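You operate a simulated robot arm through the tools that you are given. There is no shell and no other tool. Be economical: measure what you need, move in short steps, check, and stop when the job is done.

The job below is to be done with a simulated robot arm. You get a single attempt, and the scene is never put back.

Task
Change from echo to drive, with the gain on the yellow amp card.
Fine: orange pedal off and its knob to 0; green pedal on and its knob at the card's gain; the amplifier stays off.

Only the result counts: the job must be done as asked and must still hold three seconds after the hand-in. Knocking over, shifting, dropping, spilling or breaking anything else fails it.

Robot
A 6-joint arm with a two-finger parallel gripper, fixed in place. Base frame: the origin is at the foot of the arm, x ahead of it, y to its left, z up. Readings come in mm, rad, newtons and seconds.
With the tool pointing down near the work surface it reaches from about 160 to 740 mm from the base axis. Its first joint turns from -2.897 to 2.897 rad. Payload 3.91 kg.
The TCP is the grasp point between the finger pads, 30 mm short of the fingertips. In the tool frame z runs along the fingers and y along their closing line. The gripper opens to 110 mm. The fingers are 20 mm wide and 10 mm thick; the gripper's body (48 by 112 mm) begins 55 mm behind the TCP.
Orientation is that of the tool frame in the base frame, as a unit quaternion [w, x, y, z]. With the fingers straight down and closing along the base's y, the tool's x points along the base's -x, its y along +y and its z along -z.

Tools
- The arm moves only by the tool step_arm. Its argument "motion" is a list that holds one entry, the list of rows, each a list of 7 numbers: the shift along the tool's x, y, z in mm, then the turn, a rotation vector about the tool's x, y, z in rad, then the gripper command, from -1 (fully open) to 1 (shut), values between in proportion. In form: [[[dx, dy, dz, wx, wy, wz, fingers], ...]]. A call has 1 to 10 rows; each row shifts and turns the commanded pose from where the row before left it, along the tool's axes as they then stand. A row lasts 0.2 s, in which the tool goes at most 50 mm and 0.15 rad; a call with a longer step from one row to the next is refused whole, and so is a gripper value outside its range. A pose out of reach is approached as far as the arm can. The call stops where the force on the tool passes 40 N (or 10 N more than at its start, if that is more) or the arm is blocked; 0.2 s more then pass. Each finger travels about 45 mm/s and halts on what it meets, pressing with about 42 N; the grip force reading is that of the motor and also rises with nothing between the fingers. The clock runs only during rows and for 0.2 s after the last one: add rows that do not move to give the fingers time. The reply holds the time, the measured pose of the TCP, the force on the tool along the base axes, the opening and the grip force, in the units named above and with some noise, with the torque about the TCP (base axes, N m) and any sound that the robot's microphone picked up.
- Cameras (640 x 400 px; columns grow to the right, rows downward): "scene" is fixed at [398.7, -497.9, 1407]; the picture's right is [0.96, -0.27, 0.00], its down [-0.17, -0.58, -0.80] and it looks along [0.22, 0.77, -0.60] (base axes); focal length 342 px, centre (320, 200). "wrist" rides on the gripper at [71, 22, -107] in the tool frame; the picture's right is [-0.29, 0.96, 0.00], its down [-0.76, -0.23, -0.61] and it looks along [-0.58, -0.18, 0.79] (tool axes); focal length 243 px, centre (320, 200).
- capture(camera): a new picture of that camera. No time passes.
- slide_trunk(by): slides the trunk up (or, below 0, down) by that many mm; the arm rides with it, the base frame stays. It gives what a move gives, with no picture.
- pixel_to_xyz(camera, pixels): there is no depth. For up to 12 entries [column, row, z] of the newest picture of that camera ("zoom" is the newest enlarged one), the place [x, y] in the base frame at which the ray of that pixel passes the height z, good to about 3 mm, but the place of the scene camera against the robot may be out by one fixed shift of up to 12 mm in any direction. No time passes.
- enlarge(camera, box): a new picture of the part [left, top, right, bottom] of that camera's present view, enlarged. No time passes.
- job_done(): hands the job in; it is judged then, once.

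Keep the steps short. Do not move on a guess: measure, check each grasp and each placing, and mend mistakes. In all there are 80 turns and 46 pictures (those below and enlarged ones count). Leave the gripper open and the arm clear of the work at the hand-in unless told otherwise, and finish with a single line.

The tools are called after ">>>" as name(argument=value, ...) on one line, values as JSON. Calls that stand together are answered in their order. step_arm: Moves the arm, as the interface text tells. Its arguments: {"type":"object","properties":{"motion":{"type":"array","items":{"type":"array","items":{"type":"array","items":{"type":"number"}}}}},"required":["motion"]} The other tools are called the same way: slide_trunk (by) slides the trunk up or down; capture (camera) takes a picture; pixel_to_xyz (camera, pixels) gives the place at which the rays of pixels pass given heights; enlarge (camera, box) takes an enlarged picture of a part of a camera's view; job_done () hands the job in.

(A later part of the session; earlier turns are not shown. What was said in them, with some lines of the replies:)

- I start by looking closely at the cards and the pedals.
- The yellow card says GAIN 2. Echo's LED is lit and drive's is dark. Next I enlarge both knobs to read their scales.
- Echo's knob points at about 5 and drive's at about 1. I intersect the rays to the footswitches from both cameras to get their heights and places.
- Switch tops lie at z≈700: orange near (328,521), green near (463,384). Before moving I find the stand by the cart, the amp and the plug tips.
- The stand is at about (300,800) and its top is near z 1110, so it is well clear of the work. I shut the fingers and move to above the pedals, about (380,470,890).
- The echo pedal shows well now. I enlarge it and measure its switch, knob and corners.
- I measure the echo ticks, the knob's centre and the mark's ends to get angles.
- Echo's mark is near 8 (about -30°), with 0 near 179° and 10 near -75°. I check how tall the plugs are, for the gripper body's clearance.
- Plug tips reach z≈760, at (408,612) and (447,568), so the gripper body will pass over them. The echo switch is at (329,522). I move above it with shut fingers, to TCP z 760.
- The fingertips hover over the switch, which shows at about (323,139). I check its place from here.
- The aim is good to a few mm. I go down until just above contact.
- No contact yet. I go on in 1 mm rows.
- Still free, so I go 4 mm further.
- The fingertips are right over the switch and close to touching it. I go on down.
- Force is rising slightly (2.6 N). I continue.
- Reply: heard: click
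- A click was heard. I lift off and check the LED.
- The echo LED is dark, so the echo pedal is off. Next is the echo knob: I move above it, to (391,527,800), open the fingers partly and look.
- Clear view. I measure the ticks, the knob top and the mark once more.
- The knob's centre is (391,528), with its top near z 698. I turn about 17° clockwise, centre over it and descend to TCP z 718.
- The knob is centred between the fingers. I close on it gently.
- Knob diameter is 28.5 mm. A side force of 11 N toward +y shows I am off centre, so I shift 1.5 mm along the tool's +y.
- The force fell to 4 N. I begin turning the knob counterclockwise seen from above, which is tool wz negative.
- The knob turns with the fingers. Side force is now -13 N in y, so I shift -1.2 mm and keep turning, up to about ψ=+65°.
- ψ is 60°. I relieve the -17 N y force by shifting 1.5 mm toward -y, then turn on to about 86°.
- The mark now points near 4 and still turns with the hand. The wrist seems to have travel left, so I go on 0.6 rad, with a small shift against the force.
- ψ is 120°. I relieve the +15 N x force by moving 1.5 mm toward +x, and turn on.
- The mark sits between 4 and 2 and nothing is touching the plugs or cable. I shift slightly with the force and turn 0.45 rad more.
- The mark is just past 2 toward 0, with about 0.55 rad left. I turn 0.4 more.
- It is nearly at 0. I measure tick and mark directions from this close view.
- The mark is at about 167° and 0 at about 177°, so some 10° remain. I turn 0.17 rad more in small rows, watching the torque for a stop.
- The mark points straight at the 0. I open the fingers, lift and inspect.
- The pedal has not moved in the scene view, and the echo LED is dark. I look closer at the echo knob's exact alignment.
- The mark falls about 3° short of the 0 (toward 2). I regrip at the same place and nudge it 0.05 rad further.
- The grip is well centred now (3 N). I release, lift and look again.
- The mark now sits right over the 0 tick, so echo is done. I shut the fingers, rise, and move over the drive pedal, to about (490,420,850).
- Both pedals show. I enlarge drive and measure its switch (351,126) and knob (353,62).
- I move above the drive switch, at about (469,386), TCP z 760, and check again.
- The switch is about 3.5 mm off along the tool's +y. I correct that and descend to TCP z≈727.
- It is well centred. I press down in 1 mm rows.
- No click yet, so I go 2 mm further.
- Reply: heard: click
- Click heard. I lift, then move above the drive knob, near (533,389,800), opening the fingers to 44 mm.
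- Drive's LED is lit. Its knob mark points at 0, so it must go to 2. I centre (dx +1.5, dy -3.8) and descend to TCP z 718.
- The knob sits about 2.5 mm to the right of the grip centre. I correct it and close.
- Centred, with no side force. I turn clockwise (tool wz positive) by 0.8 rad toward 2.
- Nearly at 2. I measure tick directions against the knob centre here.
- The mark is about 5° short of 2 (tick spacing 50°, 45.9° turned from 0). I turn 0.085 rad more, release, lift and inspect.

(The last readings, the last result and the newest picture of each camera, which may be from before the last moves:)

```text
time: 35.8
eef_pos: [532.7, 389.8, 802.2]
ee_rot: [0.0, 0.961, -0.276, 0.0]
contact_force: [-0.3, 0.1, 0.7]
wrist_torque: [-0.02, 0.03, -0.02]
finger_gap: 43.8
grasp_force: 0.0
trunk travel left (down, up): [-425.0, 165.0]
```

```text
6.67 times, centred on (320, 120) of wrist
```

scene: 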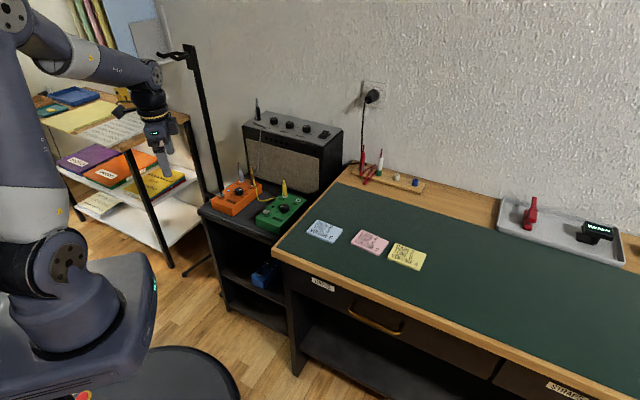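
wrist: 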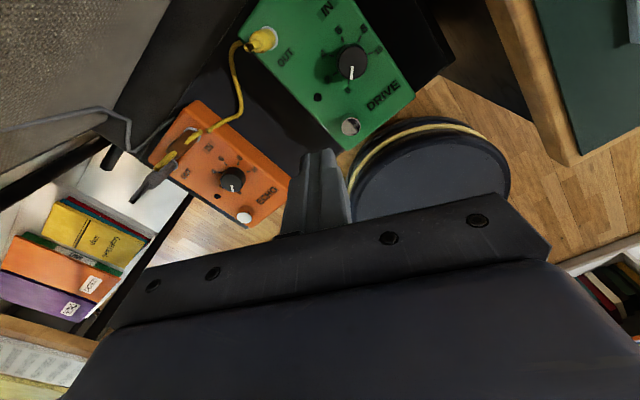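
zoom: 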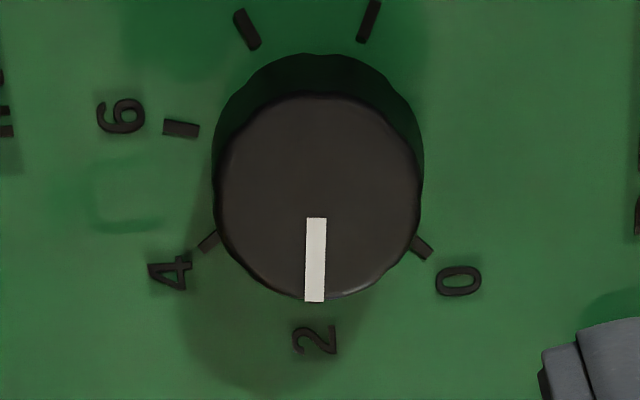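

The mark points straight at 2, with the 0 and 4 ticks symmetric about it. I rise and retreat with open fingers, then check the whole scene.

>>> step_arm(motion=[[[0, 0, -45, 0, 0, 0, 0.2], [0, 0, -45, 0, 0, 0, 0.2], [0, 0, -30, 0, 0, 0, -1], [-33, 33, 0, 0, 0, 0, -1], [-33, 33, 0, 0, 0, 0, -1], [-33, 33, 0, 0, 0, 0, -1], [0, 0, 0, 0, 0, 0, -1], [0, 0, 0, 0, 0, 0, -1]]])

>>> capture(camera="scene")

>>> enlarge(camera="scene", box=[200, 160, 320, 240])

```text
time: 37.6
eef_pos: [395.1, 359.9, 922.5]
ee_rot: [0.0, 0.961, -0.276, 0.0]
contact_force: [-0.1, 0.4, 0.5]
wrist_torque: [0.01, 0.0, 0.02]
finger_gap: 110.0
grasp_force: 0.1
trunk travel left (down, up): [-425.0, 165.0]
```

```text
9 pictures are left
```

scene: 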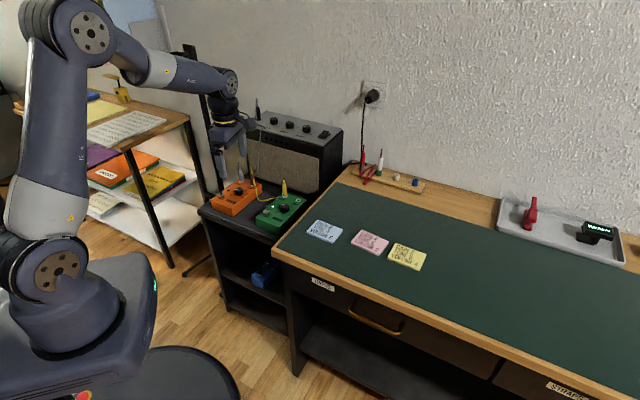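

```text
5.00 times, centred on (260, 200) of scene
```

zoom: 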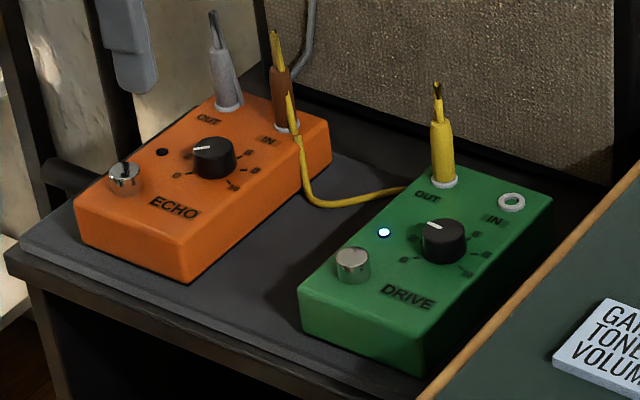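

Echo is off with its knob at 0. Drive is on with its knob at 2. Both pedals are where they were, the amp was not touched, and the arm is clear with the gripper open. I hand in.

>>> job_done()

```text
The job is handed in.
```

Done: orange echo pedal off with its knob at 0, green drive pedal on with its knob at 2 (the yellow card's gain), and the amplifier left off.
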